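You operate a simulated robot arm through the tools that you are given. There is no shell and no other tool. Be economical: measure what you need, move in short steps, check, and stop when the job is done.

Carry out the task below with a simulated robot arm. There is one attempt and no reset: what you move stays moved.

Task
Plug blue into blue and white into white, then run the column up.
Fine: switch the socket strip off first and on again after both plugs are home; run with the white handset till the green lamp shows. Where these are worked on the way, their far stop is far enough and under half their travel is too little: green switch of the socket strip.

It is judged by the outcome, as a careful person would: the job done as asked, and still so three seconds after it is handed in. It fails if anything else is knocked over, pushed out of place, dropped, spilled or broken.

Robot
A 6-joint arm with a two-finger parallel gripper, fixed in place. Base frame: the origin is at the foot of the arm, x ahead of it, y to its left, z up; the work surface is at about z = 0. Lengths are in mm, angles in rad, forces in N, time in s.
With the tool pointing down near the work surface it reaches from about 140 to 580 mm from the base axis. Its first joint turns from -1.152 to 1.152 rad. Payload 2.1 kg.
The TCP is the grasp point between the finger pads, 30 mm short of the fingertips. In the tool frame z runs along the fingers and y along their closing line. Largest opening 94 mm; finger width 28, thickness 10; the body of the gripper, 50 by 96 mm, starts 55 mm behind the TCP.
Orientation is that of the tool frame in the base frame, as a unit quaternion [x, y, z, w]. With the fingers straight down and closing along the base's y, the tool's x points along the base's -x, its y along +y and its z along -z.

Tools
- The arm moves only by the tool send_rows. Its argument "deltas" is a list of rows, each an object of numbers (a shift or turn left out is 0, a gripper value left out holds the last): "ax", "ay", "az": the turn, a rotation vector about the tool's x, y, z in rad; "tx", "ty", "tz": the shift along the tool's x, y, z in mm; "claw": the finger opening in mm, from 0 to 94. In form: [{"ax": .., "ay": .., "az": .., "tx": .., "ty": .., "tz": .., "claw": ..}, ...]. A call has 1 to 8 rows; each row shifts and turns the commanded pose from where the row before left it, along the tool's axes as they then stand. Each row takes 0.2 s and may step no farther than 50 mm and 0.15 rad from the row before; otherwise, or with a gripper value out of range, the whole call is refused. A pose out of reach is approached as far as the arm can. The call stops where the force on the tool passes 40 N (or 10 N more than at its start, if that is more) or the arm is blocked; 0.2 s more then pass. Each finger travels about 72 mm/s and halts on what it meets, pressing with about 27 N; the grip force reading is that of the motor and also rises with nothing between the fingers. The clock runs only during rows and for 0.2 s after the last one: add rows that do not move to give the fingers time. It gives the time, the measured TCP pose, the force on the tool (base axes), the opening and the grip force at its end, in the units of the frame above (readings bear some noise), with the torque about the TCP (base axes, N m) and any sound that the robot's microphone picked up.
- Cameras (640 x 400 px; columns grow to the right, rows downward): "scene" is fixed at [71.6, -372.3, 482.1]; the picture's right is [0.73, -0.68, 0.00], its down [-0.39, -0.41, -0.82] and it looks along [0.56, 0.60, -0.57] (base axes); focal length 279 px, centre (320, 200). "wrist" rides on the gripper at [76, 14, -102] in the tool frame; the picture's right is [-0.18, 0.98, 0.00], its down [-0.75, -0.14, -0.64] and it looks along [-0.63, -0.12, 0.77] (tool axes); focal length 243 px, centre (320, 200). There is no depth. A picture from a camera that has moved, and an enlarged one, comes with that camera's place and axes in the base frame and with its lens. The place of the scene camera against the robot may be out by one fixed shift of up to 18 mm in any direction.
- camera(camera): a new picture of that camera. No time passes.
- enlarge(camera, box): a new picture of the part [left, top, right, bottom] of that camera's present view, enlarged. No time passes.
- finish_job(): hands the job in; it is judged then, once.

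Work in short steps. Places have to be worked out from the pictures, the camera data and where the tool is seen: move nearer, look again, correct. Check each grasp and each placing, and mend what went wrong. You have 120 turns and 68 pictures in all, those below and enlarged ones among them. Open the gripper and draw the arm clear of the work before you hand the job in, unless the task says otherwise; then end with one line.

The tools are called after "Call:" as name(argument=value, ...) on one line, values as JSON. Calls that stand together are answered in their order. send_rows: Moves the arm, as the interface text tells. Its arguments: {"type":"object","properties":{"deltas":{"type":"array","items":{"type":"object","properties":{"ax":{"type":"number"},"ay":{"type":"number"},"az":{"type":"number"},"tx":{"type":"number"},"ty":{"type":"number"},"tz":{"type":"number"},"claw":{"type":"number"}}}}},"required":["deltas"]} The other tools are called the same way: camera (camera) takes a picture; enlarge (camera, box) takes an enlarged picture of a part of a camera's view; finish_job () hands the job in.

At the start:

```text
clock: 0.0
position: [345.8, -16.7, 325.2]
ee_rot: [-0.001, 1.0, 0.0, -0.001]
contact_force: [0.5, 0.4, -0.4]
torque: [0.02, -0.01, 0.02]
gripper_width: 93.7
grip_force: 0.1
```

scene: 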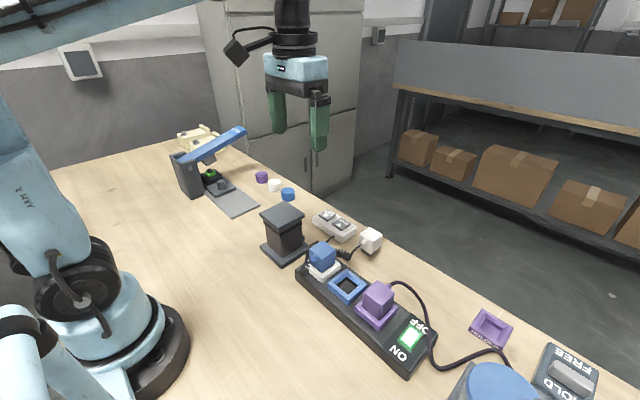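
wrist: 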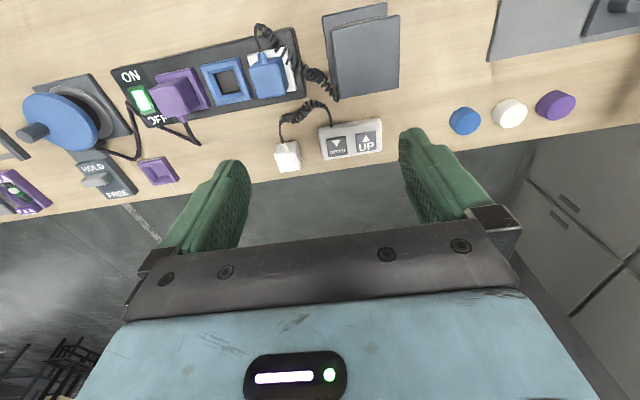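

I'll look closer at the strip, plugs and handset before moving.

Call:
enlarge(camera="scene", box=[240, 180, 460, 380])

Call:
enlarge(camera="wrist", box=[100, 10, 420, 210])

```text
2.00 times, centred on (350, 280) of scene
camera zoom: at [71.6, -372.3, 482.1], right [0.73, -0.68, 0.0], down [-0.39, -0.41, -0.82], along [0.56, 0.6, -0.57], focal length 557 px, centre (260, 40)
```

zoom: 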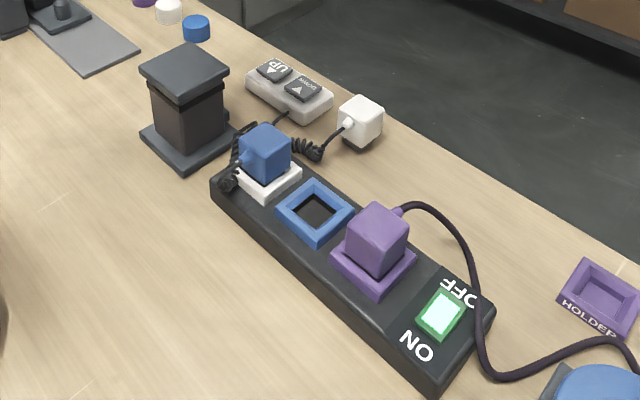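

```text
2.00 times, centred on (260, 110) of wrist
camera zoom: at [268.7, -2.7, 427.0], right [0.18, 0.98, 0.0], down [0.75, -0.14, 0.64], along [0.63, -0.12, -0.77], focal length 485 px, centre (440, 380)
```

zoom: 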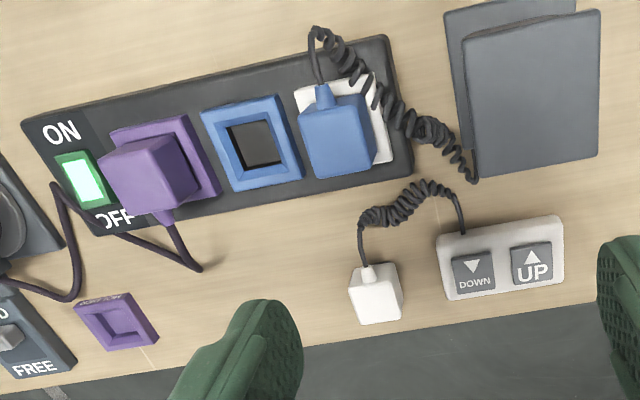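

The blue plug is in the white socket, the blue socket is empty, and the white plug lies on the table. I put the switch at about (340,-296) and will go nearer to look at it.

Call:
send_rows(deltas=[{"tx": 6, "ty": -42, "tz": 20, "claw": 0}, {"tx": 6, "ty": -42, "tz": 20}, {"tx": 6, "ty": -42, "tz": 20}, {"tx": 6, "ty": -42, "tz": 20}, {"tx": 6, "ty": -42, "tz": 20}, {"tx": 6, "ty": -42, "tz": 20}, {}])

Call:
camera(camera="wrist")

Call:
camera(camera="scene")

```text
clock: 1.6
position: [310.3, -269.7, 205.4]
ee_rot: [0.0, 1.0, 0.001, -0.001]
contact_force: [-0.5, -0.2, -0.2]
torque: [-0.02, 0.01, 0.0]
gripper_width: 0.1
grip_force: 27.0
```

```text
63 pictures are left
camera wrist: at [232.8, -254.9, 308.2], right [0.18, 0.98, 0.0], down [0.75, -0.14, 0.64], along [0.63, -0.12, -0.77], focal length 243 px, centre (320, 200)
```

wrist: 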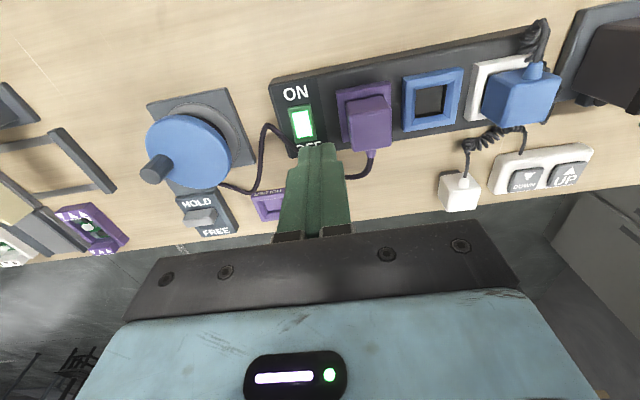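

```text
62 pictures are left
```

scene: 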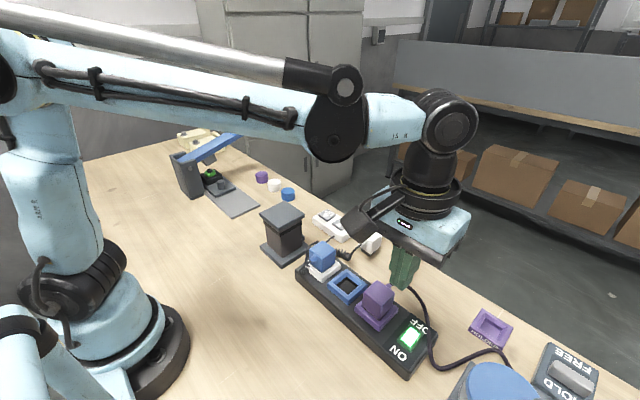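

Triangulating the two wrist views puts the switch at about (340,-297,34) and the blue socket at about (337,-152,39). I'll enlarge the switch and the column.

Call:
enlarge(camera="wrist", box=[250, 70, 410, 170])

Call:
enlarge(camera="scene", box=[360, 280, 460, 380])

Call:
enlarge(camera="wrist", box=[400, 10, 640, 210])

```text
4.00 times, centred on (330, 120) of wrist
camera zoom: at [232.8, -254.9, 308.2], right [0.18, 0.98, 0.0], down [0.75, -0.14, 0.64], along [0.63, -0.12, -0.77], focal length 970 px, centre (280, 520)
```

zoom: 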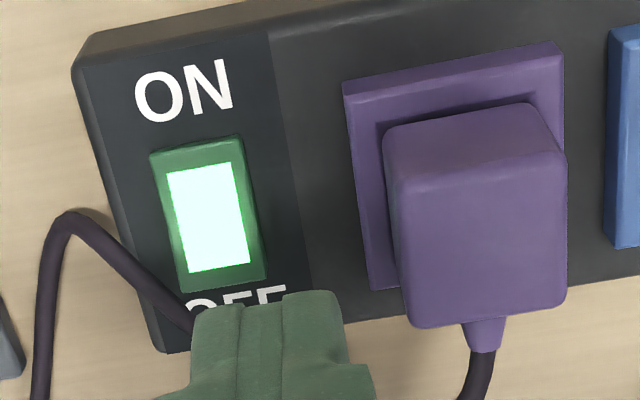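

```text
4.00 times, centred on (410, 330) of scene
camera zoom: at [71.6, -372.3, 482.1], right [0.73, -0.68, 0.0], down [-0.39, -0.41, -0.82], along [0.56, 0.6, -0.57], focal length 1114 px, centre (-40, -320)
```

zoom: 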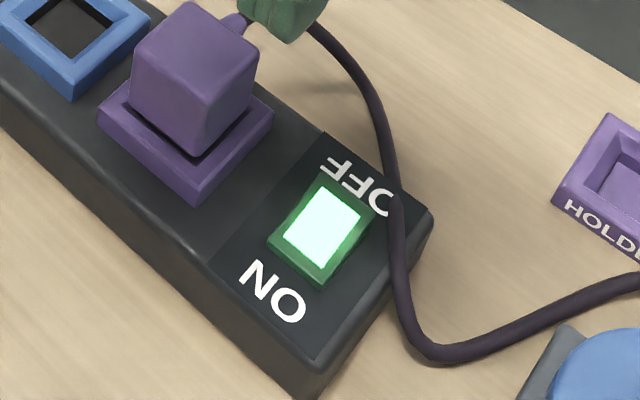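

```text
2.00 times, centred on (520, 110) of wrist
camera zoom: at [232.8, -254.9, 308.2], right [0.18, 0.98, 0.0], down [0.75, -0.14, 0.64], along [0.63, -0.12, -0.77], focal length 485 px, centre (-80, 380)
```

zoom: 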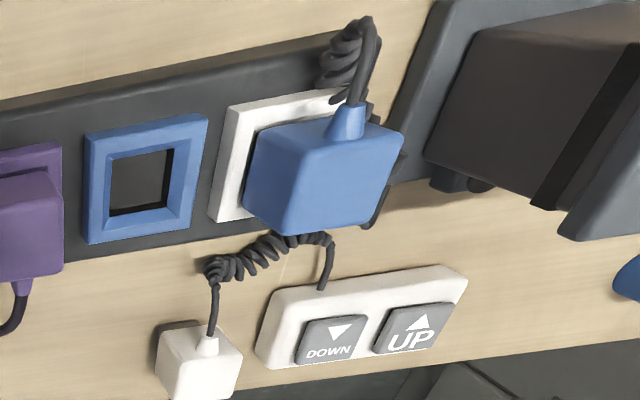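

The rocker spans about x 321–357 at y=-296, and the OFF end is the far one. The purple cord lies near that corner, so I'll tilt the closed fingers to make their far edge the low one, and stop above the OFF end.

Call:
send_rows(deltas=[{"tx": -12.7, "ty": -8.7, "tz": 37}, {"tx": -12.7, "ty": -8.7, "tz": 37}, {"tx": -12.7, "ty": -8.7, "tz": 37}, {"ay": 0.15}, {"ay": 0.15}, {}])

Call:
enlarge(camera="scene", box=[360, 260, 480, 380])

Call:
enlarge(camera="wrist", box=[200, 50, 440, 230])

```text
clock: 3.0
position: [348.1, -295.0, 92.7]
ee_rot: [0.0, 0.989, 0.0, -0.15]
contact_force: [-0.6, -0.2, -0.7]
torque: [0.02, 0.01, -0.01]
gripper_width: 0.0
grip_force: 27.3
```

```text
3.33 times, centred on (420, 320) of scene
camera zoom: at [71.6, -372.3, 482.1], right [0.73, -0.68, 0.0], down [-0.39, -0.41, -0.82], along [0.56, 0.6, -0.57], focal length 929 px, centre (-13, -200)
```

zoom: 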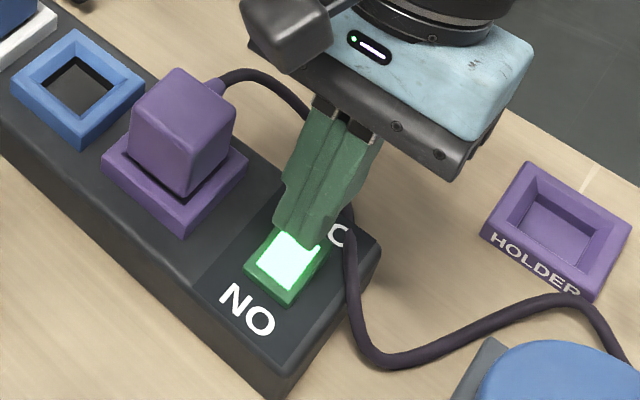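

```text
2.22 times, centred on (320, 140) of wrist
camera zoom: at [305.1, -281.6, 213.1], right [0.18, 0.98, -0.06], down [0.91, -0.14, 0.39], along [0.38, -0.12, -0.92], focal length 539 px, centre (320, 333)
```

zoom: 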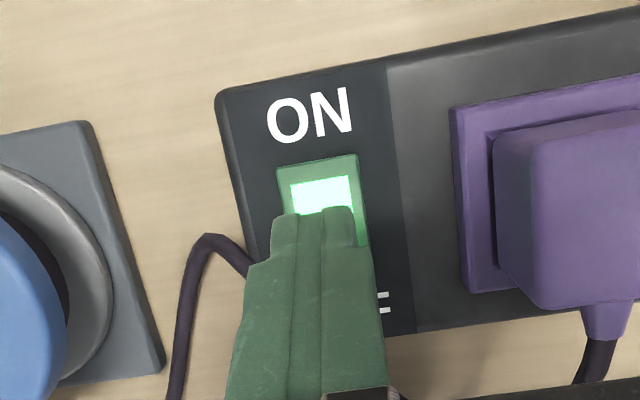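

The fingers are over the OFF half. I'll lower straight down in small steps until the rocker gives.

Call:
send_rows(deltas=[{"tx": -3, "tz": 9.6}, {"tx": -1.5, "tz": 4.8}, {"tx": -0.9, "tz": 2.9}, {"tx": -0.9, "tz": 2.9}, {"tx": -0.9, "tz": 2.9}])

```text
clock: 4.1
position: [349.1, -296.3, 74.6]
ee_rot: [-0.001, 0.989, -0.001, -0.15]
contact_force: [1.0, 0.3, 9.4]
torque: [-0.03, -0.1, 0.04]
gripper_width: 0.0
grip_force: 27.2
heard: click
stopped in row 5: the force on the tool passed its limit at 49 N (the readings are from after the stop); the commanded pose is now the measured one
```

A click was heard. I'll lift off and check the rocker.

Call:
send_rows(deltas=[{"tx": 10, "tz": -32}, {"tx": 10, "tz": -32}, {"ay": -0.15}, {"ay": -0.15}, {"tx": 30, "ty": 20}])

Call:
camera(camera="scene")

Call:
enlarge(camera="scene", box=[360, 280, 460, 380])

```text
clock: 5.3
position: [319.8, -275.8, 140.2]
ee_rot: [0.0, 1.0, 0.0, 0.0]
contact_force: [-0.6, -0.2, -0.1]
torque: [-0.03, 0.02, 0.03]
gripper_width: 0.1
grip_force: 27.6
```

```text
56 pictures are left
```

scene: 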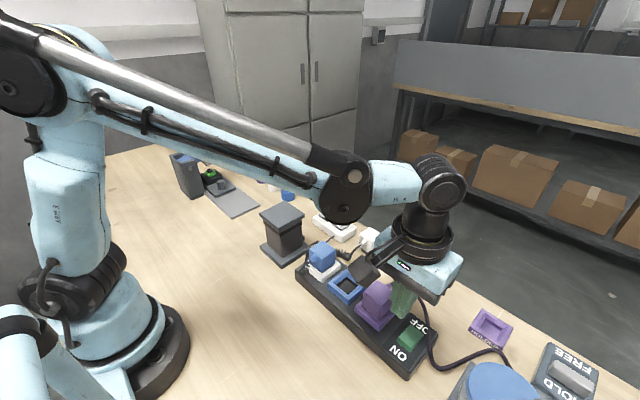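

```text
4.00 times, centred on (410, 330) of scene
camera zoom: at [71.6, -372.3, 482.1], right [0.73, -0.68, 0.0], down [-0.39, -0.41, -0.82], along [0.56, 0.6, -0.57], focal length 1114 px, centre (-40, -320)
```

zoom: 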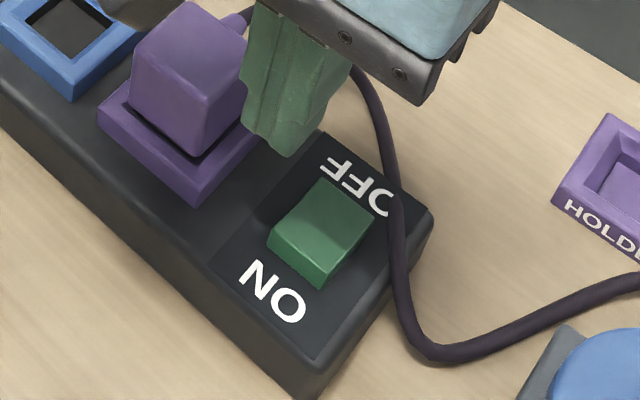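

The strip is off: lamp dark, OFF end down. Next I'll move over the blue plug and look.

Call:
send_rows(deltas=[{"tz": -40}, {"ty": 45, "claw": 70}, {"ty": 48}, {"ty": 48}, {"ty": 48}, {}])

Call:
camera(camera="wrist")

```text
clock: 6.7
position: [316.9, -82.5, 181.4]
ee_rot: [0.0, 1.0, -0.002, -0.001]
contact_force: [0.1, 0.5, -0.5]
torque: [0.02, 0.0, 0.0]
gripper_width: 69.8
grip_force: 0.0
```

```text
54 pictures are left
camera wrist: at [240.7, -68.3, 283.5], right [0.18, 0.98, 0.0], down [0.75, -0.14, 0.64], along [0.63, -0.12, -0.77], focal length 243 px, centre (320, 200)
```

wrist: 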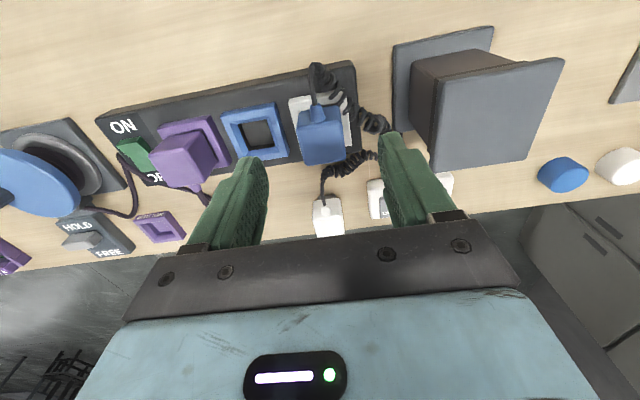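

Call:
enlarge(camera="wrist", box=[210, 50, 450, 230])

```text
2.22 times, centred on (330, 140) of wrist
camera zoom: at [240.7, -68.3, 283.5], right [0.18, 0.98, 0.0], down [0.75, -0.14, 0.64], along [0.63, -0.12, -0.77], focal length 539 px, centre (298, 333)
```

zoom: 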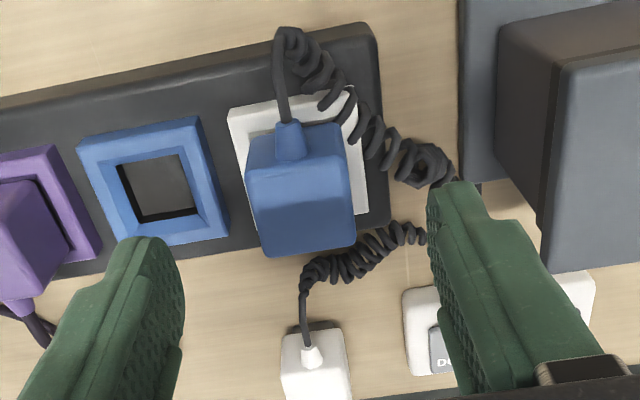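

I put the blue plug at about (339,-85) with its top at z≈80 and about 39 mm wide. I'll come down to just above it and check the alignment.

Call:
send_rows(deltas=[{"tx": -11, "ty": -1.5, "tz": 35, "claw": 62}, {"tx": -11, "ty": -1.5, "tz": 25}, {}])

Call:
camera(camera="wrist")

Call:
enlarge(camera="scene", box=[250, 180, 410, 320])

```text
clock: 7.5
position: [340.6, -85.9, 120.7]
ee_rot: [0.0, 1.0, -0.001, -0.001]
contact_force: [-0.4, 0.3, -0.1]
torque: [-0.01, -0.01, -0.05]
gripper_width: 62.0
grip_force: 0.0
```

```text
52 pictures are left
camera wrist: at [263.3, -72.4, 223.0], right [0.18, 0.98, 0.0], down [0.75, -0.14, 0.64], along [0.63, -0.12, -0.77], focal length 243 px, centre (320, 200)
```

wrist: 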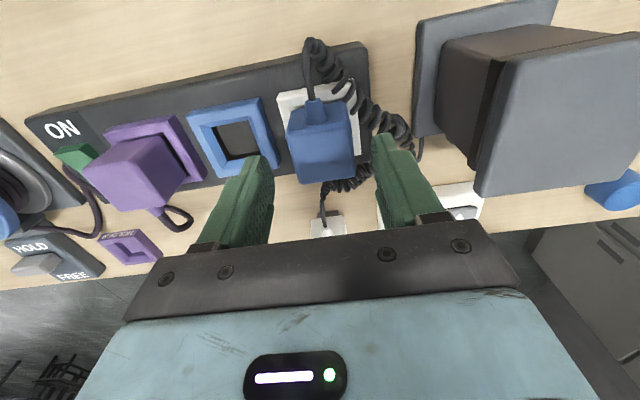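

```text
2.86 times, centred on (330, 250) of scene
camera zoom: at [71.6, -372.3, 482.1], right [0.73, -0.68, 0.0], down [-0.39, -0.41, -0.82], along [0.56, 0.6, -0.57], focal length 796 px, centre (291, 57)
```

zoom: 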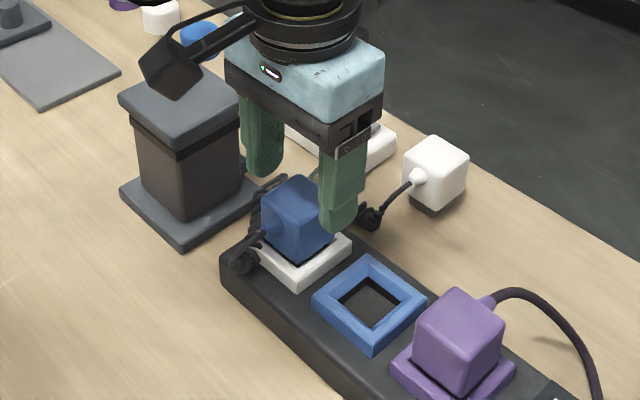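

Alignment is good: plug top at about (343,-84.5). I'll descend around it and close.

Call:
send_rows(deltas=[{"tx": -2, "ty": 1, "tz": 20}, {"tz": 15}, {"tz": 10}, {"claw": 20}, {}, {}])

Call:
enlarge(camera="scene", box=[250, 180, 410, 320])

```text
clock: 8.4
position: [341.2, -86.4, 77.8]
ee_rot: [0.001, 1.0, -0.001, -0.002]
contact_force: [-0.8, 4.3, 10.7]
torque: [-1.33, -0.12, -0.15]
gripper_width: 59.8
grip_force: 26.7
stopped in row 4: the force on the tool passed its limit at 45 N (the readings are from after the stop); the commanded pose is now the measured one
```

```text
2.86 times, centred on (330, 250) of scene
camera zoom: at [71.5, -372.2, 482.1], right [0.73, -0.68, 0.0], down [-0.39, -0.41, -0.82], along [0.56, 0.6, -0.57], focal length 796 px, centre (291, 57)
```

zoom: 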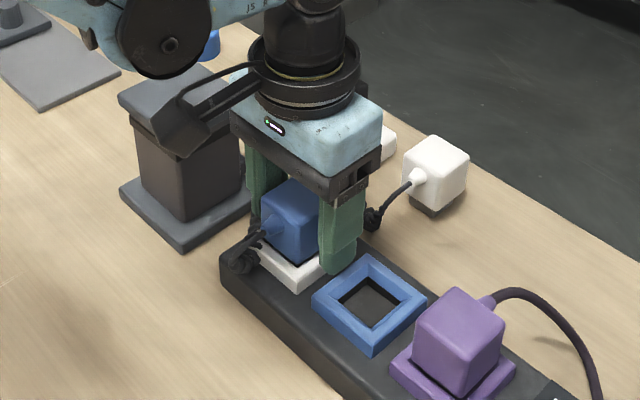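

The fingers stalled at 60 mm, so the tips are probably meeting the sides of the 58 mm wide white frame. I'll open slightly, rise 9 mm and close again.

Call:
send_rows(deltas=[{"claw": 64}, {"tz": -5}, {"tz": -4}, {"claw": 50}, {}])

Call:
enlarge(camera="scene", box=[280, 210, 380, 300])

```text
clock: 9.6
position: [342.3, -86.1, 87.1]
ee_rot: [0.0, 1.0, 0.0, -0.002]
contact_force: [0.5, 0.0, 0.1]
torque: [-0.02, -0.06, -0.03]
gripper_width: 50.1
grip_force: 0.1
```

```text
4.44 times, centred on (330, 255) of scene
camera zoom: at [71.6, -372.3, 482.1], right [0.73, -0.68, 0.0], down [-0.39, -0.41, -0.82], along [0.56, 0.6, -0.57], focal length 1238 px, centre (276, -44)
```

zoom: 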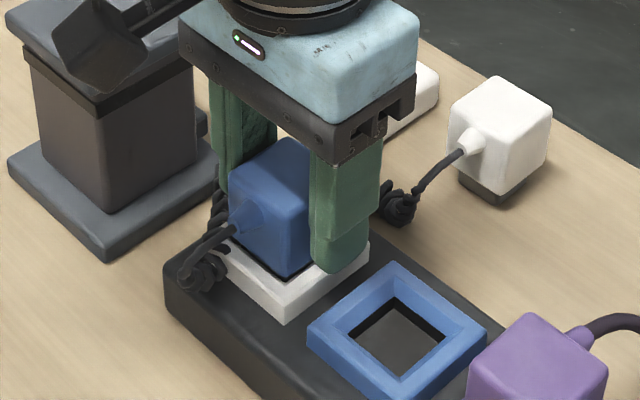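

That's free of the frame now. Closing on the plug.

Call:
send_rows(deltas=[{"claw": 36}, {"claw": 30}, {}])

```text
clock: 10.4
position: [342.5, -86.1, 87.7]
ee_rot: [-0.001, 1.0, -0.001, -0.001]
contact_force: [-0.5, 1.1, 3.6]
torque: [0.02, 0.01, 0.01]
gripper_width: 43.8
grip_force: 26.5
```

Gripped at 43.8 mm. Now I'll pull straight up.

Call:
send_rows(deltas=[{"tz": -3}, {"tz": -5}, {"tz": -8}, {"tz": -12}, {"tz": -15}, {}])

Call:
enlarge(camera="scene", box=[250, 160, 410, 300])

Call:
camera(camera="wrist")

```text
clock: 11.8
position: [341.4, -86.6, 130.3]
ee_rot: [0.0, 1.0, -0.001, -0.001]
contact_force: [-0.2, 0.2, -0.6]
torque: [-0.04, -0.01, -0.04]
gripper_width: 43.6
grip_force: 26.3
```

```text
2.86 times, centred on (330, 230) of scene
camera zoom: at [71.6, -372.3, 482.1], right [0.73, -0.68, 0.0], down [-0.39, -0.41, -0.82], along [0.56, 0.6, -0.57], focal length 796 px, centre (291, 114)
```

zoom: 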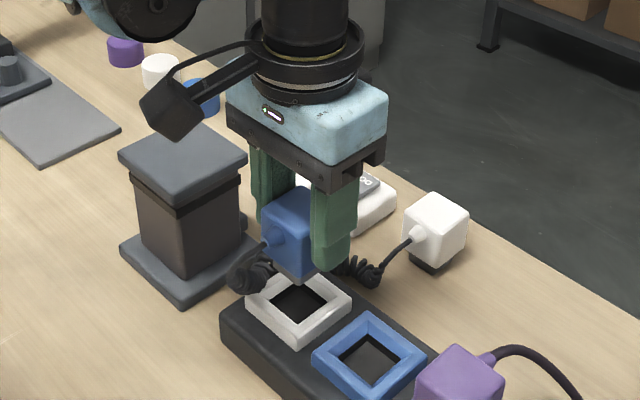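

```text
47 pictures are left
camera wrist: at [265.1, -72.5, 233.1], right [0.18, 0.98, 0.0], down [0.76, -0.14, 0.64], along [0.63, -0.12, -0.77], focal length 243 px, centre (320, 200)
```

wrist: 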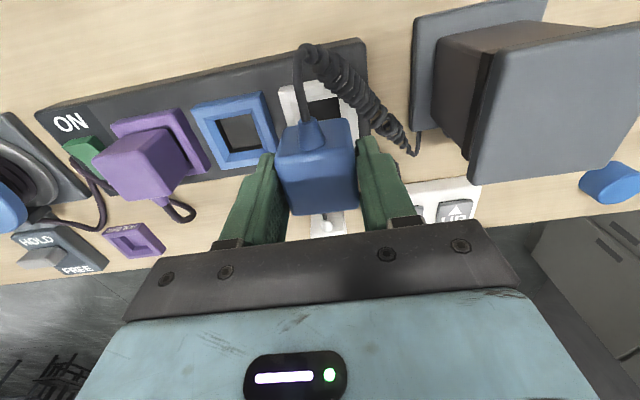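

The plug came out cleanly. Now I'll measure the blue-to-white socket offset from this view.

Call:
enlarge(camera="wrist", box=[180, 50, 400, 200])

Call:
enlarge(camera="scene", box=[300, 230, 400, 320])

```text
2.67 times, centred on (290, 125) of wrist
camera zoom: at [265.1, -72.5, 233.1], right [0.18, 0.98, 0.0], down [0.76, -0.14, 0.64], along [0.63, -0.12, -0.77], focal length 647 px, centre (400, 400)
```

zoom: 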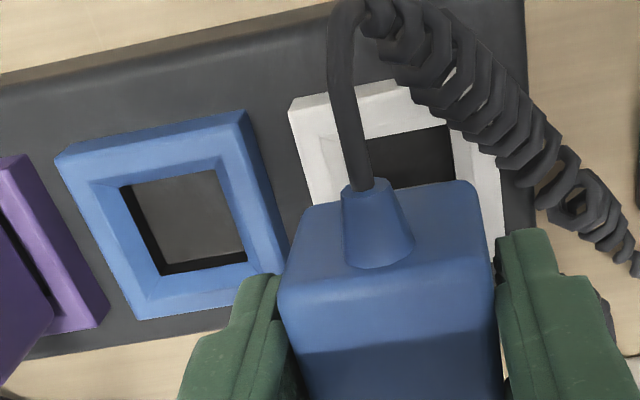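

```text
4.44 times, centred on (350, 275) of scene
camera zoom: at [71.6, -372.3, 482.1], right [0.73, -0.68, 0.0], down [-0.39, -0.41, -0.82], along [0.56, 0.6, -0.57], focal length 1238 px, centre (187, -133)
```

zoom: 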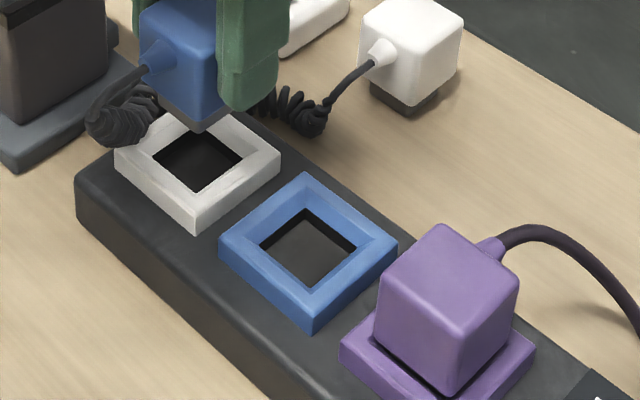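

Socket pitch works out at about (1,-68.5). I'll move the plug over the blue socket at this height, then compare.

Call:
send_rows(deltas=[{"tx": -0.5, "ty": -34}, {"tx": -0.5, "ty": -34.3}, {}, {}])

Call:
enlarge(camera="scene", box=[290, 200, 430, 320])

Call:
enlarge(camera="wrist", box=[210, 60, 430, 210])

```text
clock: 12.8
position: [340.7, -155.0, 129.4]
ee_rot: [0.0, 1.0, -0.001, -0.002]
contact_force: [0.0, 0.0, 0.1]
torque: [0.0, 0.03, -0.01]
gripper_width: 43.7
grip_force: 26.8
```

```text
3.33 times, centred on (360, 260) of scene
camera zoom: at [71.6, -372.3, 482.1], right [0.73, -0.68, 0.0], down [-0.39, -0.41, -0.82], along [0.56, 0.6, -0.57], focal length 929 px, centre (187, 0)
```

zoom: 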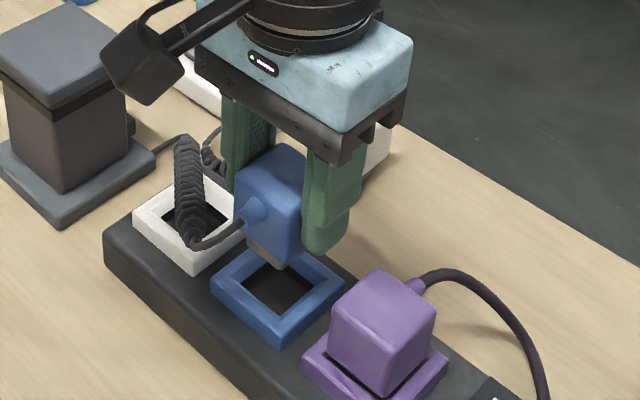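

```text
2.67 times, centred on (320, 135) of wrist
camera zoom: at [263.8, -141.2, 232.7], right [0.18, 0.98, 0.0], down [0.76, -0.14, 0.64], along [0.63, -0.12, -0.77], focal length 647 px, centre (320, 373)
```

zoom: 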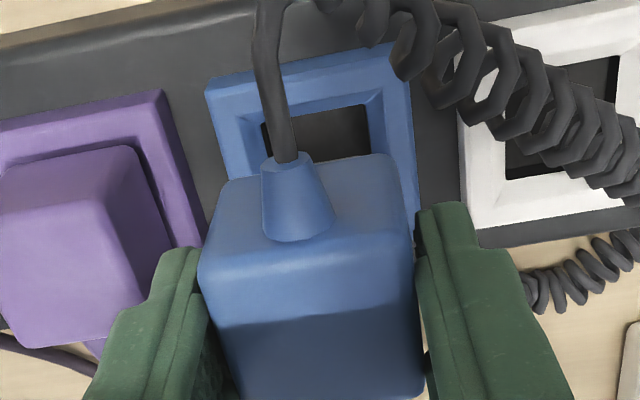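

Comparing this with the view over the white socket, alignment is within 1–2 mm. I'll lower most of the way and watch the force.

Call:
send_rows(deltas=[{"tx": -0.7, "ty": 0.4, "tz": 12}, {"tz": 6}, {"tz": 4}, {"tz": 3}, {}])

Call:
enlarge(camera="scene", box=[310, 230, 410, 320])

Call:
enlarge(camera="wrist", box=[210, 60, 430, 210])

```text
clock: 14.0
position: [343.8, -155.0, 104.3]
ee_rot: [-0.001, 1.0, -0.002, -0.002]
contact_force: [-0.3, 0.3, -0.8]
torque: [-0.03, 0.03, -0.02]
gripper_width: 43.8
grip_force: 26.7
```

```text
4.44 times, centred on (360, 275) of scene
camera zoom: at [71.6, -372.3, 482.1], right [0.73, -0.68, 0.0], down [-0.39, -0.41, -0.82], along [0.56, 0.6, -0.57], focal length 1238 px, centre (142, -133)
```

zoom: 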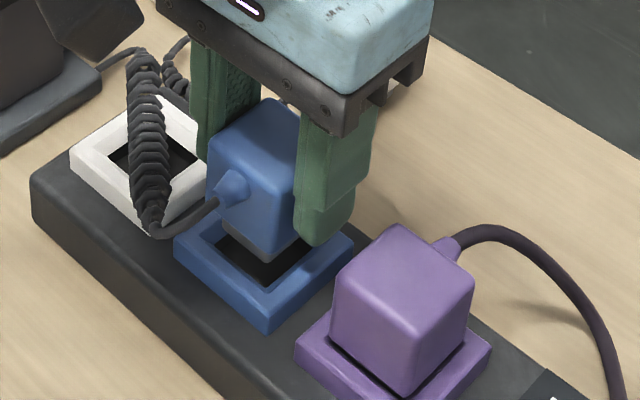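

```text
2.67 times, centred on (320, 135) of wrist
camera zoom: at [266.5, -140.4, 206.9], right [0.18, 0.98, 0.0], down [0.76, -0.14, 0.64], along [0.63, -0.12, -0.77], focal length 647 px, centre (320, 373)
```

zoom: 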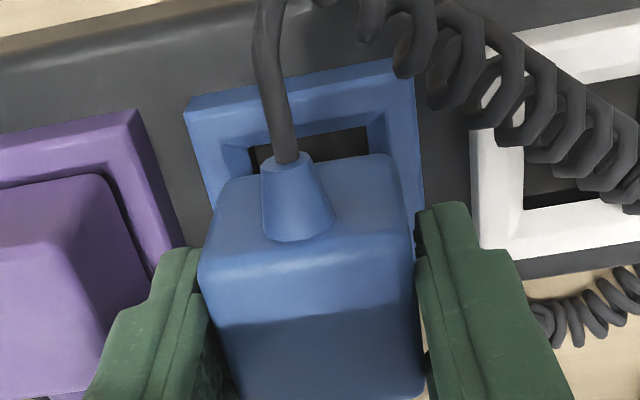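

The plug sits centred over the frame. I'll continue down gently.

Call:
send_rows(deltas=[{"tz": 4}, {"tz": 4}, {"tz": 3}, {"tz": 3}, {"tz": 2}, {}])

Call:
enlarge(camera="scene", box=[310, 230, 410, 320])

```text
clock: 15.4
position: [343.4, -154.4, 88.8]
ee_rot: [0.0, 1.0, -0.001, -0.001]
contact_force: [-1.1, 0.3, -4.1]
torque: [0.0, -0.02, -0.02]
gripper_width: 43.5
grip_force: 26.8
```

```text
4.44 times, centred on (360, 275) of scene
camera zoom: at [71.6, -372.3, 482.1], right [0.73, -0.68, 0.0], down [-0.39, -0.41, -0.82], along [0.56, 0.6, -0.57], focal length 1238 px, centre (142, -133)
```

zoom: 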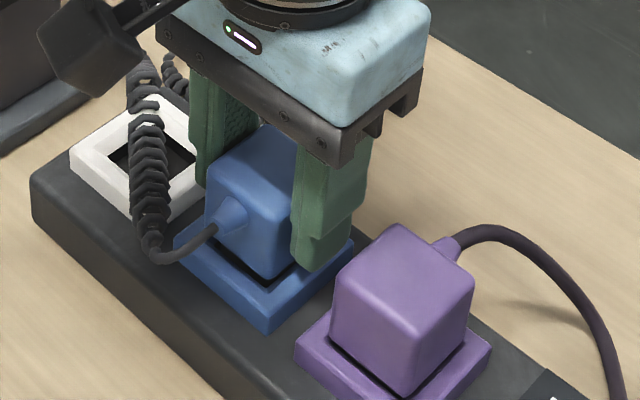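

It has entered the socket. I'll press the last bit until it bottoms.

Call:
send_rows(deltas=[{"tz": 1}, {"tz": 1}, {"tz": 1}, {"tz": 1}, {}])

```text
clock: 16.6
position: [342.5, -155.2, 85.8]
ee_rot: [-0.001, 1.0, -0.001, -0.001]
contact_force: [-4.3, 4.0, 24.8]
torque: [0.11, 0.07, 0.01]
gripper_width: 43.8
grip_force: 27.1
```

It bottomed with 25 N at about the seated height. I'll release, rise and inspect.

Call:
send_rows(deltas=[{"claw": 54}, {}, {"tz": -10}, {"tz": -30}, {"tz": -40}, {"tz": -30}])

Call:
enlarge(camera="scene", box=[290, 210, 430, 330])

Call:
camera(camera="wrist")

```text
clock: 18.0
position: [343.2, -153.0, 197.0]
ee_rot: [-0.001, 1.0, 0.0, -0.001]
contact_force: [-0.6, -0.3, -0.4]
torque: [-0.01, 0.03, 0.02]
gripper_width: 53.9
grip_force: 0.1
```

```text
3.33 times, centred on (360, 270) of scene
camera zoom: at [71.6, -372.3, 482.1], right [0.73, -0.68, 0.0], down [-0.39, -0.41, -0.82], along [0.56, 0.6, -0.57], focal length 929 px, centre (187, -33)
```

zoom: 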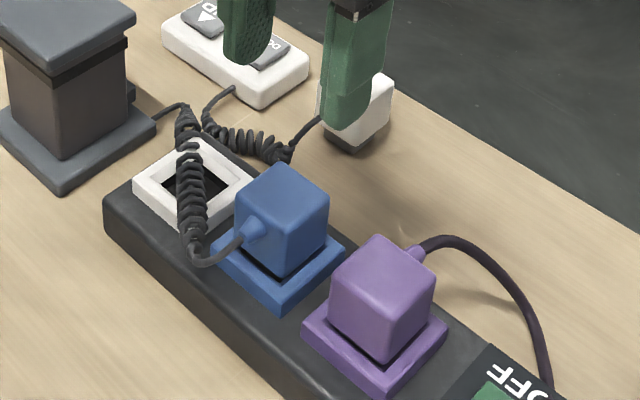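

```text
38 pictures are left
camera wrist: at [266.4, -139.3, 299.0], right [0.18, 0.98, 0.0], down [0.76, -0.14, 0.64], along [0.63, -0.12, -0.77], focal length 243 px, centre (320, 200)
```

wrist: 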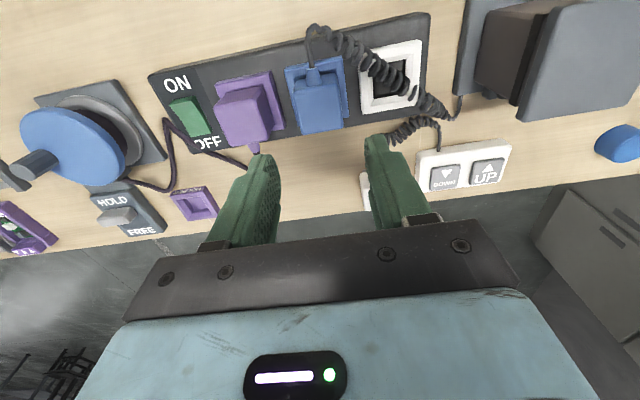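

Blue is seated just like purple. Next is the white plug near (488,-105), so I'll move for a closer look.

Call:
send_rows(deltas=[{"tx": -40, "ty": 20}, {"tx": -40, "ty": 20, "claw": 70}, {"tz": 20}, {}])

Call:
camera(camera="wrist")

Call:
enlarge(camera="scene", box=[280, 180, 440, 300])

```text
clock: 19.0
position: [424.4, -114.5, 174.7]
ee_rot: [0.0, 1.0, -0.001, -0.002]
contact_force: [0.4, -1.5, -0.3]
torque: [-0.02, 0.03, 0.0]
gripper_width: 70.0
grip_force: 0.1
```

```text
37 pictures are left
camera wrist: at [347.6, -101.3, 277.2], right [0.18, 0.98, 0.0], down [0.76, -0.14, 0.64], along [0.63, -0.12, -0.77], focal length 243 px, centre (320, 200)
```

wrist: 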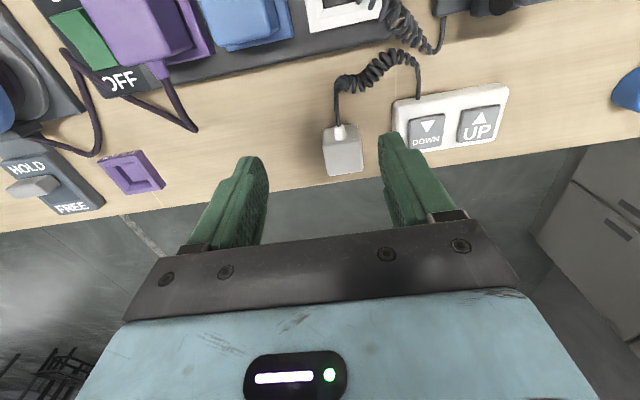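

```text
3.33 times, centred on (360, 240) of scene
camera zoom: at [71.6, -372.3, 482.1], right [0.73, -0.68, 0.0], down [-0.39, -0.41, -0.82], along [0.56, 0.6, -0.57], focal length 929 px, centre (187, 67)
```

zoom: 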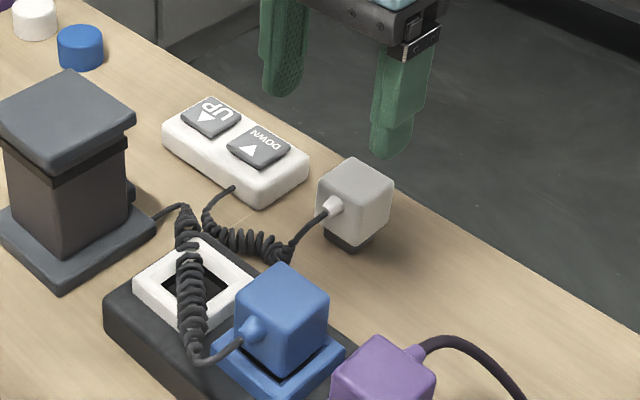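

White plug top centre is near (482,-101) at z≈42. I'll go closer to refine its position and yaw.

Call:
send_rows(deltas=[{"tx": -24, "ty": 6, "tz": 25}, {"tx": -20, "ty": 6, "tz": 25}, {}])

Call:
enlarge(camera="wrist", box=[220, 60, 460, 220])

Call:
enlarge(camera="scene", box=[310, 180, 430, 270])

```text
clock: 19.8
position: [466.5, -102.6, 124.7]
ee_rot: [0.0, 1.0, -0.002, -0.001]
contact_force: [1.1, 0.6, -1.4]
torque: [-0.02, 0.02, 0.01]
gripper_width: 69.8
grip_force: 0.1
```

```text
2.50 times, centred on (340, 140) of wrist
camera zoom: at [391.5, -88.7, 228.6], right [0.18, 0.98, 0.0], down [0.76, -0.14, 0.64], along [0.63, -0.12, -0.77], focal length 606 px, centre (270, 350)
```

zoom: 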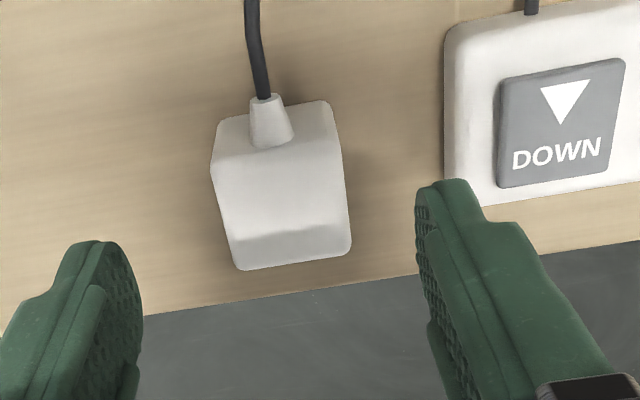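

```text
4.44 times, centred on (370, 225) of scene
camera zoom: at [71.6, -372.3, 482.1], right [0.73, -0.68, 0.0], down [-0.39, -0.41, -0.82], along [0.56, 0.6, -0.57], focal length 1238 px, centre (98, 89)
```

zoom: 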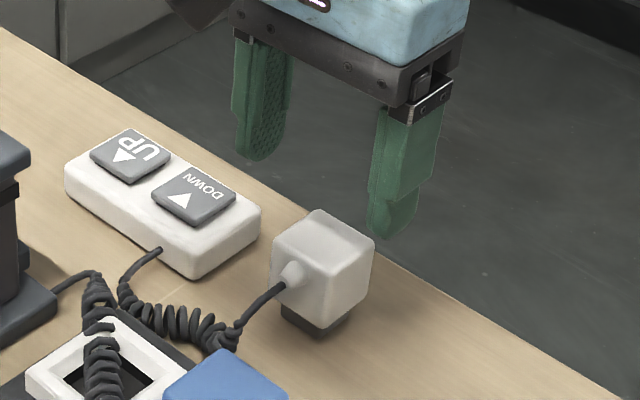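

The plug is square to the base at about (485,-102), 40–44 mm wide. I'll descend around it and close.

Call:
send_rows(deltas=[{"tx": -18.5, "ty": 0.7, "tz": 20, "claw": 60}, {"tz": 25}, {"tz": 15}, {"tz": 9.5}, {}, {"claw": 46}, {"claw": 32}, {}])

Call:
enlarge(camera="scene", box=[310, 180, 430, 270])

```text
clock: 21.6
position: [486.2, -101.6, 55.8]
ee_rot: [-0.001, 1.0, -0.002, -0.001]
contact_force: [0.1, 0.2, 0.9]
torque: [0.03, -0.01, 0.02]
gripper_width: 43.6
grip_force: 26.8
```

```text
4.44 times, centred on (370, 225) of scene
camera zoom: at [71.6, -372.3, 482.1], right [0.73, -0.68, 0.0], down [-0.39, -0.41, -0.82], along [0.56, 0.6, -0.57], focal length 1238 px, centre (98, 89)
```

zoom: 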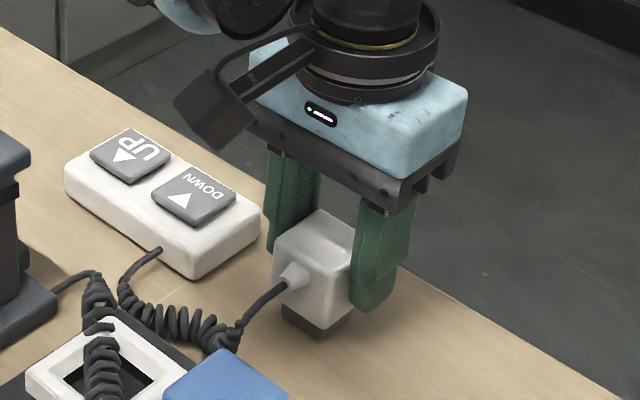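

Gripped at 43.6 mm. I'll lift and look at how the plug sits compared with the blue grip.

Call:
send_rows(deltas=[{"tz": -10}, {"tz": -35}, {"tz": -35}, {"tz": -15}, {}])

Call:
camera(camera="wrist")

```text
clock: 22.8
position: [486.5, -101.9, 148.6]
ee_rot: [0.001, 1.0, -0.001, -0.001]
contact_force: [-0.2, 0.4, -0.2]
torque: [-0.01, 0.0, 0.02]
gripper_width: 43.7
grip_force: 27.1
```

```text
32 pictures are left
camera wrist: at [409.8, -87.3, 251.8], right [0.18, 0.98, 0.0], down [0.76, -0.14, 0.64], along [0.63, -0.12, -0.77], focal length 243 px, centre (320, 200)
```

wrist: 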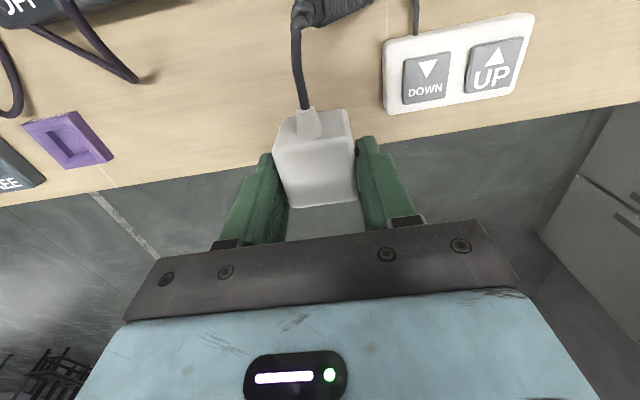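

Call:
enlarge(camera="wrist", box=[210, 60, 430, 210])

```text
2.67 times, centred on (320, 135) of wrist
camera zoom: at [409.8, -87.3, 251.8], right [0.18, 0.98, 0.0], down [0.76, -0.14, 0.64], along [0.63, -0.12, -0.77], focal length 647 px, centre (320, 373)
```

zoom: 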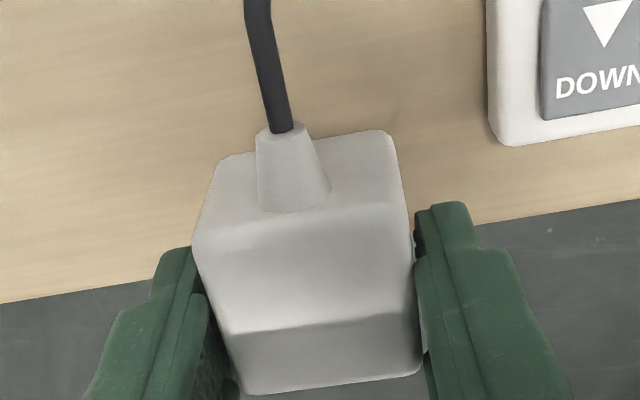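

The white plug sits about 6 mm nearer the robot in the fingers than the blue one did. I'll aim for TCP x≈348.5, y≈-86 over the white socket, staying high.

Call:
send_rows(deltas=[{"ty": 15.8, "tx": 18}, {"tx": 40}, {"tx": 40}, {"tx": 40}, {}, {}])

Call:
enlarge(camera="scene", box=[270, 190, 410, 310])

Call:
enlarge(camera="wrist", box=[180, 50, 400, 200])

```text
clock: 24.2
position: [346.7, -88.1, 150.2]
ee_rot: [0.0, 1.0, -0.002, -0.001]
contact_force: [0.3, 0.2, -0.4]
torque: [-0.01, -0.03, 0.0]
gripper_width: 43.9
grip_force: 27.3
```

```text
3.33 times, centred on (340, 250) of scene
camera zoom: at [71.6, -372.3, 482.1], right [0.73, -0.68, 0.0], down [-0.39, -0.41, -0.82], along [0.56, 0.6, -0.57], focal length 929 px, centre (253, 33)
```

zoom: 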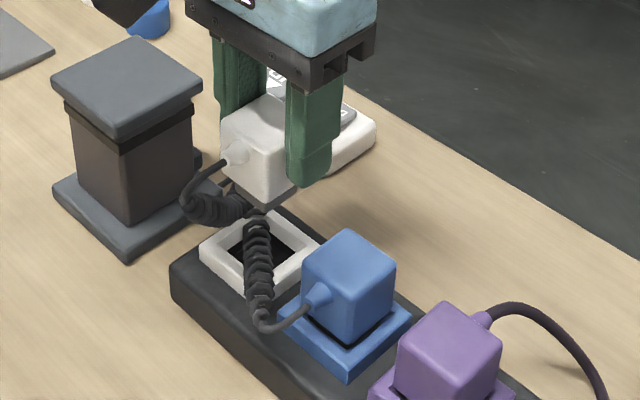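

```text
2.67 times, centred on (290, 125) of wrist
camera zoom: at [270.4, -74.1, 252.9], right [0.18, 0.98, 0.0], down [0.76, -0.14, 0.64], along [0.63, -0.12, -0.77], focal length 647 px, centre (400, 400)
```

zoom: 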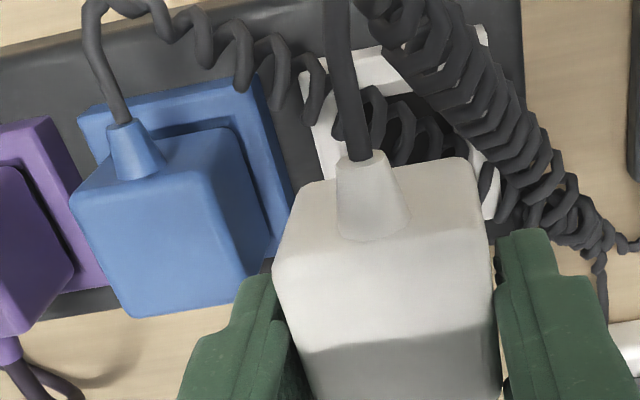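

The alignment matches the earlier reference well. I'll lower toward the socket with care.

Call:
send_rows(deltas=[{"tz": 15}, {"tz": 15}, {"tz": 8}, {"tz": 5}, {"tz": 4}, {}])

Call:
enlarge(camera="scene", box=[280, 210, 380, 300])

```text
clock: 25.6
position: [348.0, -86.4, 103.2]
ee_rot: [0.0, 1.0, 0.0, -0.002]
contact_force: [-0.6, 0.2, -0.3]
torque: [0.0, 0.0, -0.02]
gripper_width: 43.8
grip_force: 27.5
```

```text
4.44 times, centred on (330, 255) of scene
camera zoom: at [71.6, -372.3, 482.1], right [0.73, -0.68, 0.0], down [-0.39, -0.41, -0.82], along [0.56, 0.6, -0.57], focal length 1238 px, centre (276, -44)
```

zoom: 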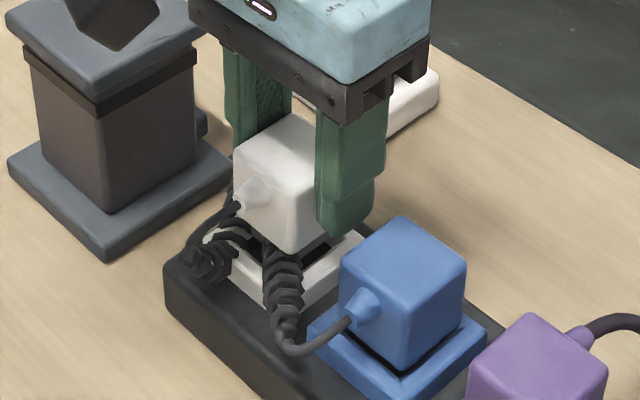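

Still aligned and force-free. I'll continue into the socket.

Call:
send_rows(deltas=[{"tz": 4}, {"tz": 4}, {"tz": 3}, {"tz": 2}, {"tz": 1}, {}])

Call:
enlarge(camera="scene", box=[280, 210, 380, 300])

```text
clock: 27.0
position: [348.2, -86.1, 88.0]
ee_rot: [0.0, 1.0, -0.001, -0.002]
contact_force: [-12.1, 0.1, 17.0]
torque: [-0.06, 0.44, -0.02]
gripper_width: 43.5
grip_force: 26.8
```

```text
4.44 times, centred on (330, 255) of scene
camera zoom: at [71.5, -372.3, 482.1], right [0.73, -0.68, 0.0], down [-0.39, -0.41, -0.82], along [0.56, 0.6, -0.57], focal length 1238 px, centre (276, -44)
```

zoom: 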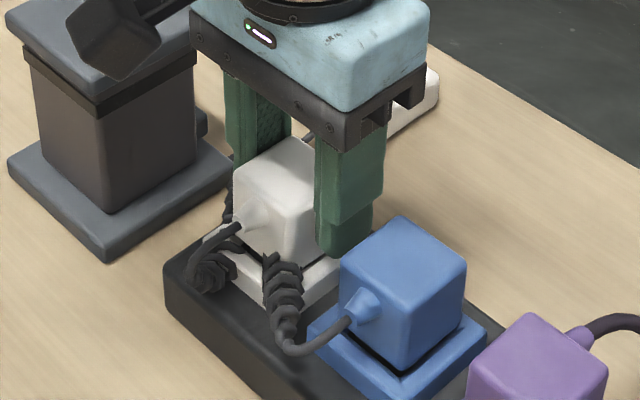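

It's side-loaded: -12 N in x says the socket wants the plug a little nearer. I'll shift 1.5 mm toward the robot and then press.

Call:
send_rows(deltas=[{"tz": -1}, {"tx": 1.5}, {"tz": 1}, {"tz": 0.8}, {}])

```text
clock: 28.2
position: [347.3, -87.7, 88.0]
ee_rot: [0.0, 1.0, -0.002, 0.0]
contact_force: [5.0, 1.3, 14.9]
torque: [0.05, -0.33, 0.01]
gripper_width: 43.5
grip_force: 26.8
```

Call:
send_rows(deltas=[{"tx": -0.5}, {"tz": 1}, {"tz": 1}, {}])

Call:
enlarge(camera="scene", box=[280, 210, 380, 300])

```text
clock: 29.2
position: [347.0, -86.4, 86.0]
ee_rot: [0.0, 1.0, 0.0, -0.001]
contact_force: [-3.0, 1.2, 24.8]
torque: [-0.02, 0.13, 0.01]
gripper_width: 43.6
grip_force: 26.4
```

```text
4.44 times, centred on (330, 255) of scene
camera zoom: at [71.5, -372.2, 482.2], right [0.73, -0.68, 0.0], down [-0.39, -0.41, -0.82], along [0.56, 0.6, -0.57], focal length 1238 px, centre (276, -44)
```

zoom: 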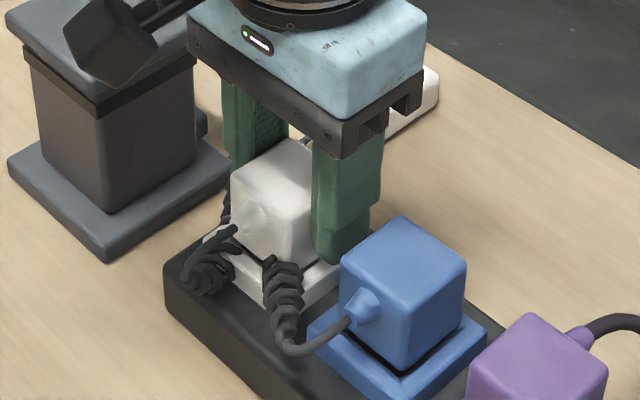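

Call:
send_rows(deltas=[{"tz": 1}, {"tz": 0.7}, {}])

```text
clock: 30.0
position: [348.5, -87.0, 85.1]
ee_rot: [0.001, 1.0, 0.0, -0.001]
contact_force: [-3.8, 3.3, 23.2]
torque: [0.07, 0.0, -0.03]
gripper_width: 43.8
grip_force: 26.9
```

The force stayed level, so it may still be going in. I'll press a bit more.

Call:
send_rows(deltas=[{"tz": 1}, {"tz": 1}, {}])

Call:
enlarge(camera="scene", box=[280, 210, 380, 300])

```text
clock: 30.8
position: [348.6, -86.9, 83.3]
ee_rot: [0.0, 1.0, -0.002, 0.0]
contact_force: [2.1, 5.1, 23.8]
torque: [0.09, -0.18, -0.04]
gripper_width: 43.7
grip_force: 26.7
```

```text
4.44 times, centred on (330, 255) of scene
camera zoom: at [71.5, -372.2, 482.2], right [0.73, -0.68, 0.0], down [-0.39, -0.41, -0.82], along [0.56, 0.6, -0.57], focal length 1238 px, centre (276, -44)
```

zoom: 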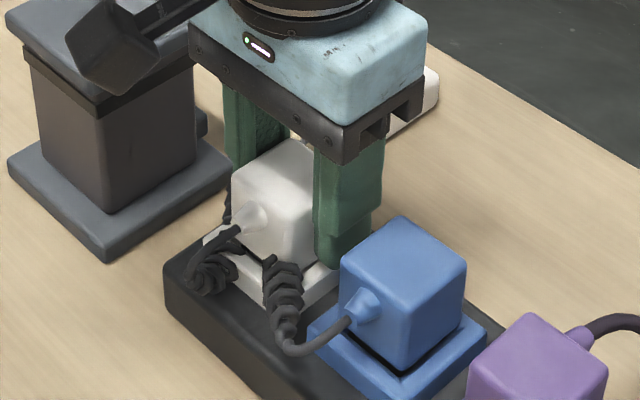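

The plug isn't moving any more and the fingers just slide at 24 N, so it looks bottomed. I'll release, rise and inspect.

Call:
send_rows(deltas=[{"claw": 54}, {}, {"tz": -15}, {"tz": -35}, {"tz": -45}, {"tx": 20, "tz": -10}])

Call:
enlarge(camera="scene", box=[280, 210, 400, 310])

Call:
enlarge(camera="wrist", box=[140, 30, 440, 210])

```text
clock: 32.2
position: [328.1, -86.6, 189.3]
ee_rot: [0.0, 1.0, -0.001, -0.003]
contact_force: [0.0, -0.8, -0.9]
torque: [-0.01, 0.01, 0.02]
gripper_width: 53.8
grip_force: 0.1
```

```text
4.00 times, centred on (340, 260) of scene
camera zoom: at [71.6, -372.3, 482.1], right [0.73, -0.68, 0.0], down [-0.39, -0.41, -0.82], along [0.56, 0.6, -0.57], focal length 1114 px, centre (240, -40)
```

zoom: 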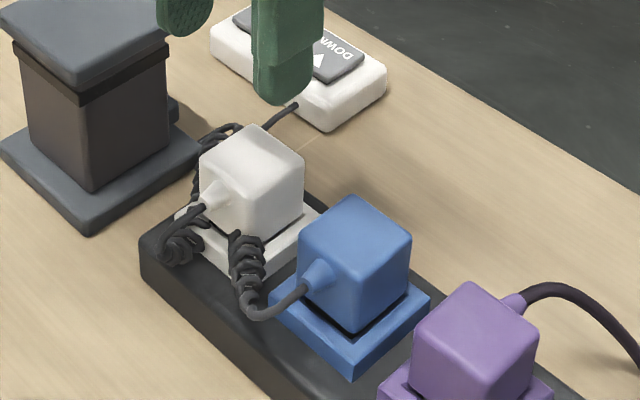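

```text
2.13 times, centred on (290, 120) of wrist
camera zoom: at [250.5, -72.3, 291.8], right [0.18, 0.98, 0.0], down [0.76, -0.14, 0.64], along [0.63, -0.12, -0.77], focal length 518 px, centre (384, 371)
```

zoom: 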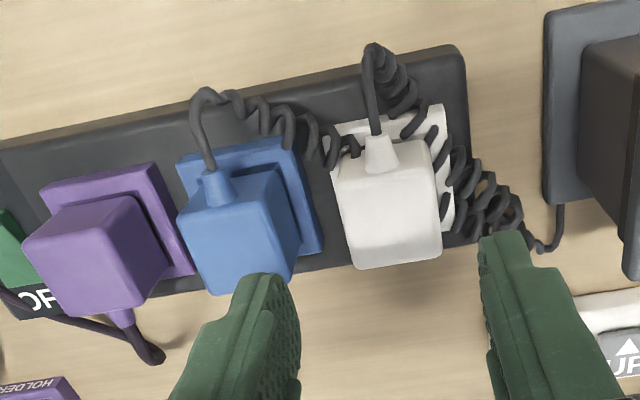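

All three plugs sit alike. Now I'll go to the switch with closed fingers and press the near (ON) end using the opposite tilt.

Call:
send_rows(deltas=[{"ty": -42, "claw": 20}, {"ty": -42, "claw": 0}, {"ty": -42}, {"ty": -42}, {"ty": -41.4, "tx": -1.4}, {"ay": -0.15, "tz": 40}, {"ay": -0.15}, {}])

```text
clock: 34.0
position: [329.0, -296.4, 146.7]
ee_rot: [-0.001, 0.989, -0.001, 0.149]
contact_force: [0.3, 0.2, -0.7]
torque: [-0.02, 0.0, 0.02]
gripper_width: 0.1
grip_force: 27.0
```

Call:
send_rows(deltas=[{"tx": 10.4, "tz": 33.4}, {"tx": 6, "tz": 19}, {"tx": 1.5, "tz": 4.8}, {"tx": 0.9, "tz": 2.9}, {"tx": 0.9, "tz": 2.9}, {"tx": 0.9, "tz": 2.9}, {"tx": 0.6, "tz": 1.9}])

```text
clock: 35.6
position: [327.5, -295.9, 76.6]
ee_rot: [0.001, 0.989, -0.001, 0.148]
contact_force: [-1.8, -0.9, 1.6]
torque: [-0.04, 0.03, -0.01]
gripper_width: 0.0
grip_force: 27.1
```

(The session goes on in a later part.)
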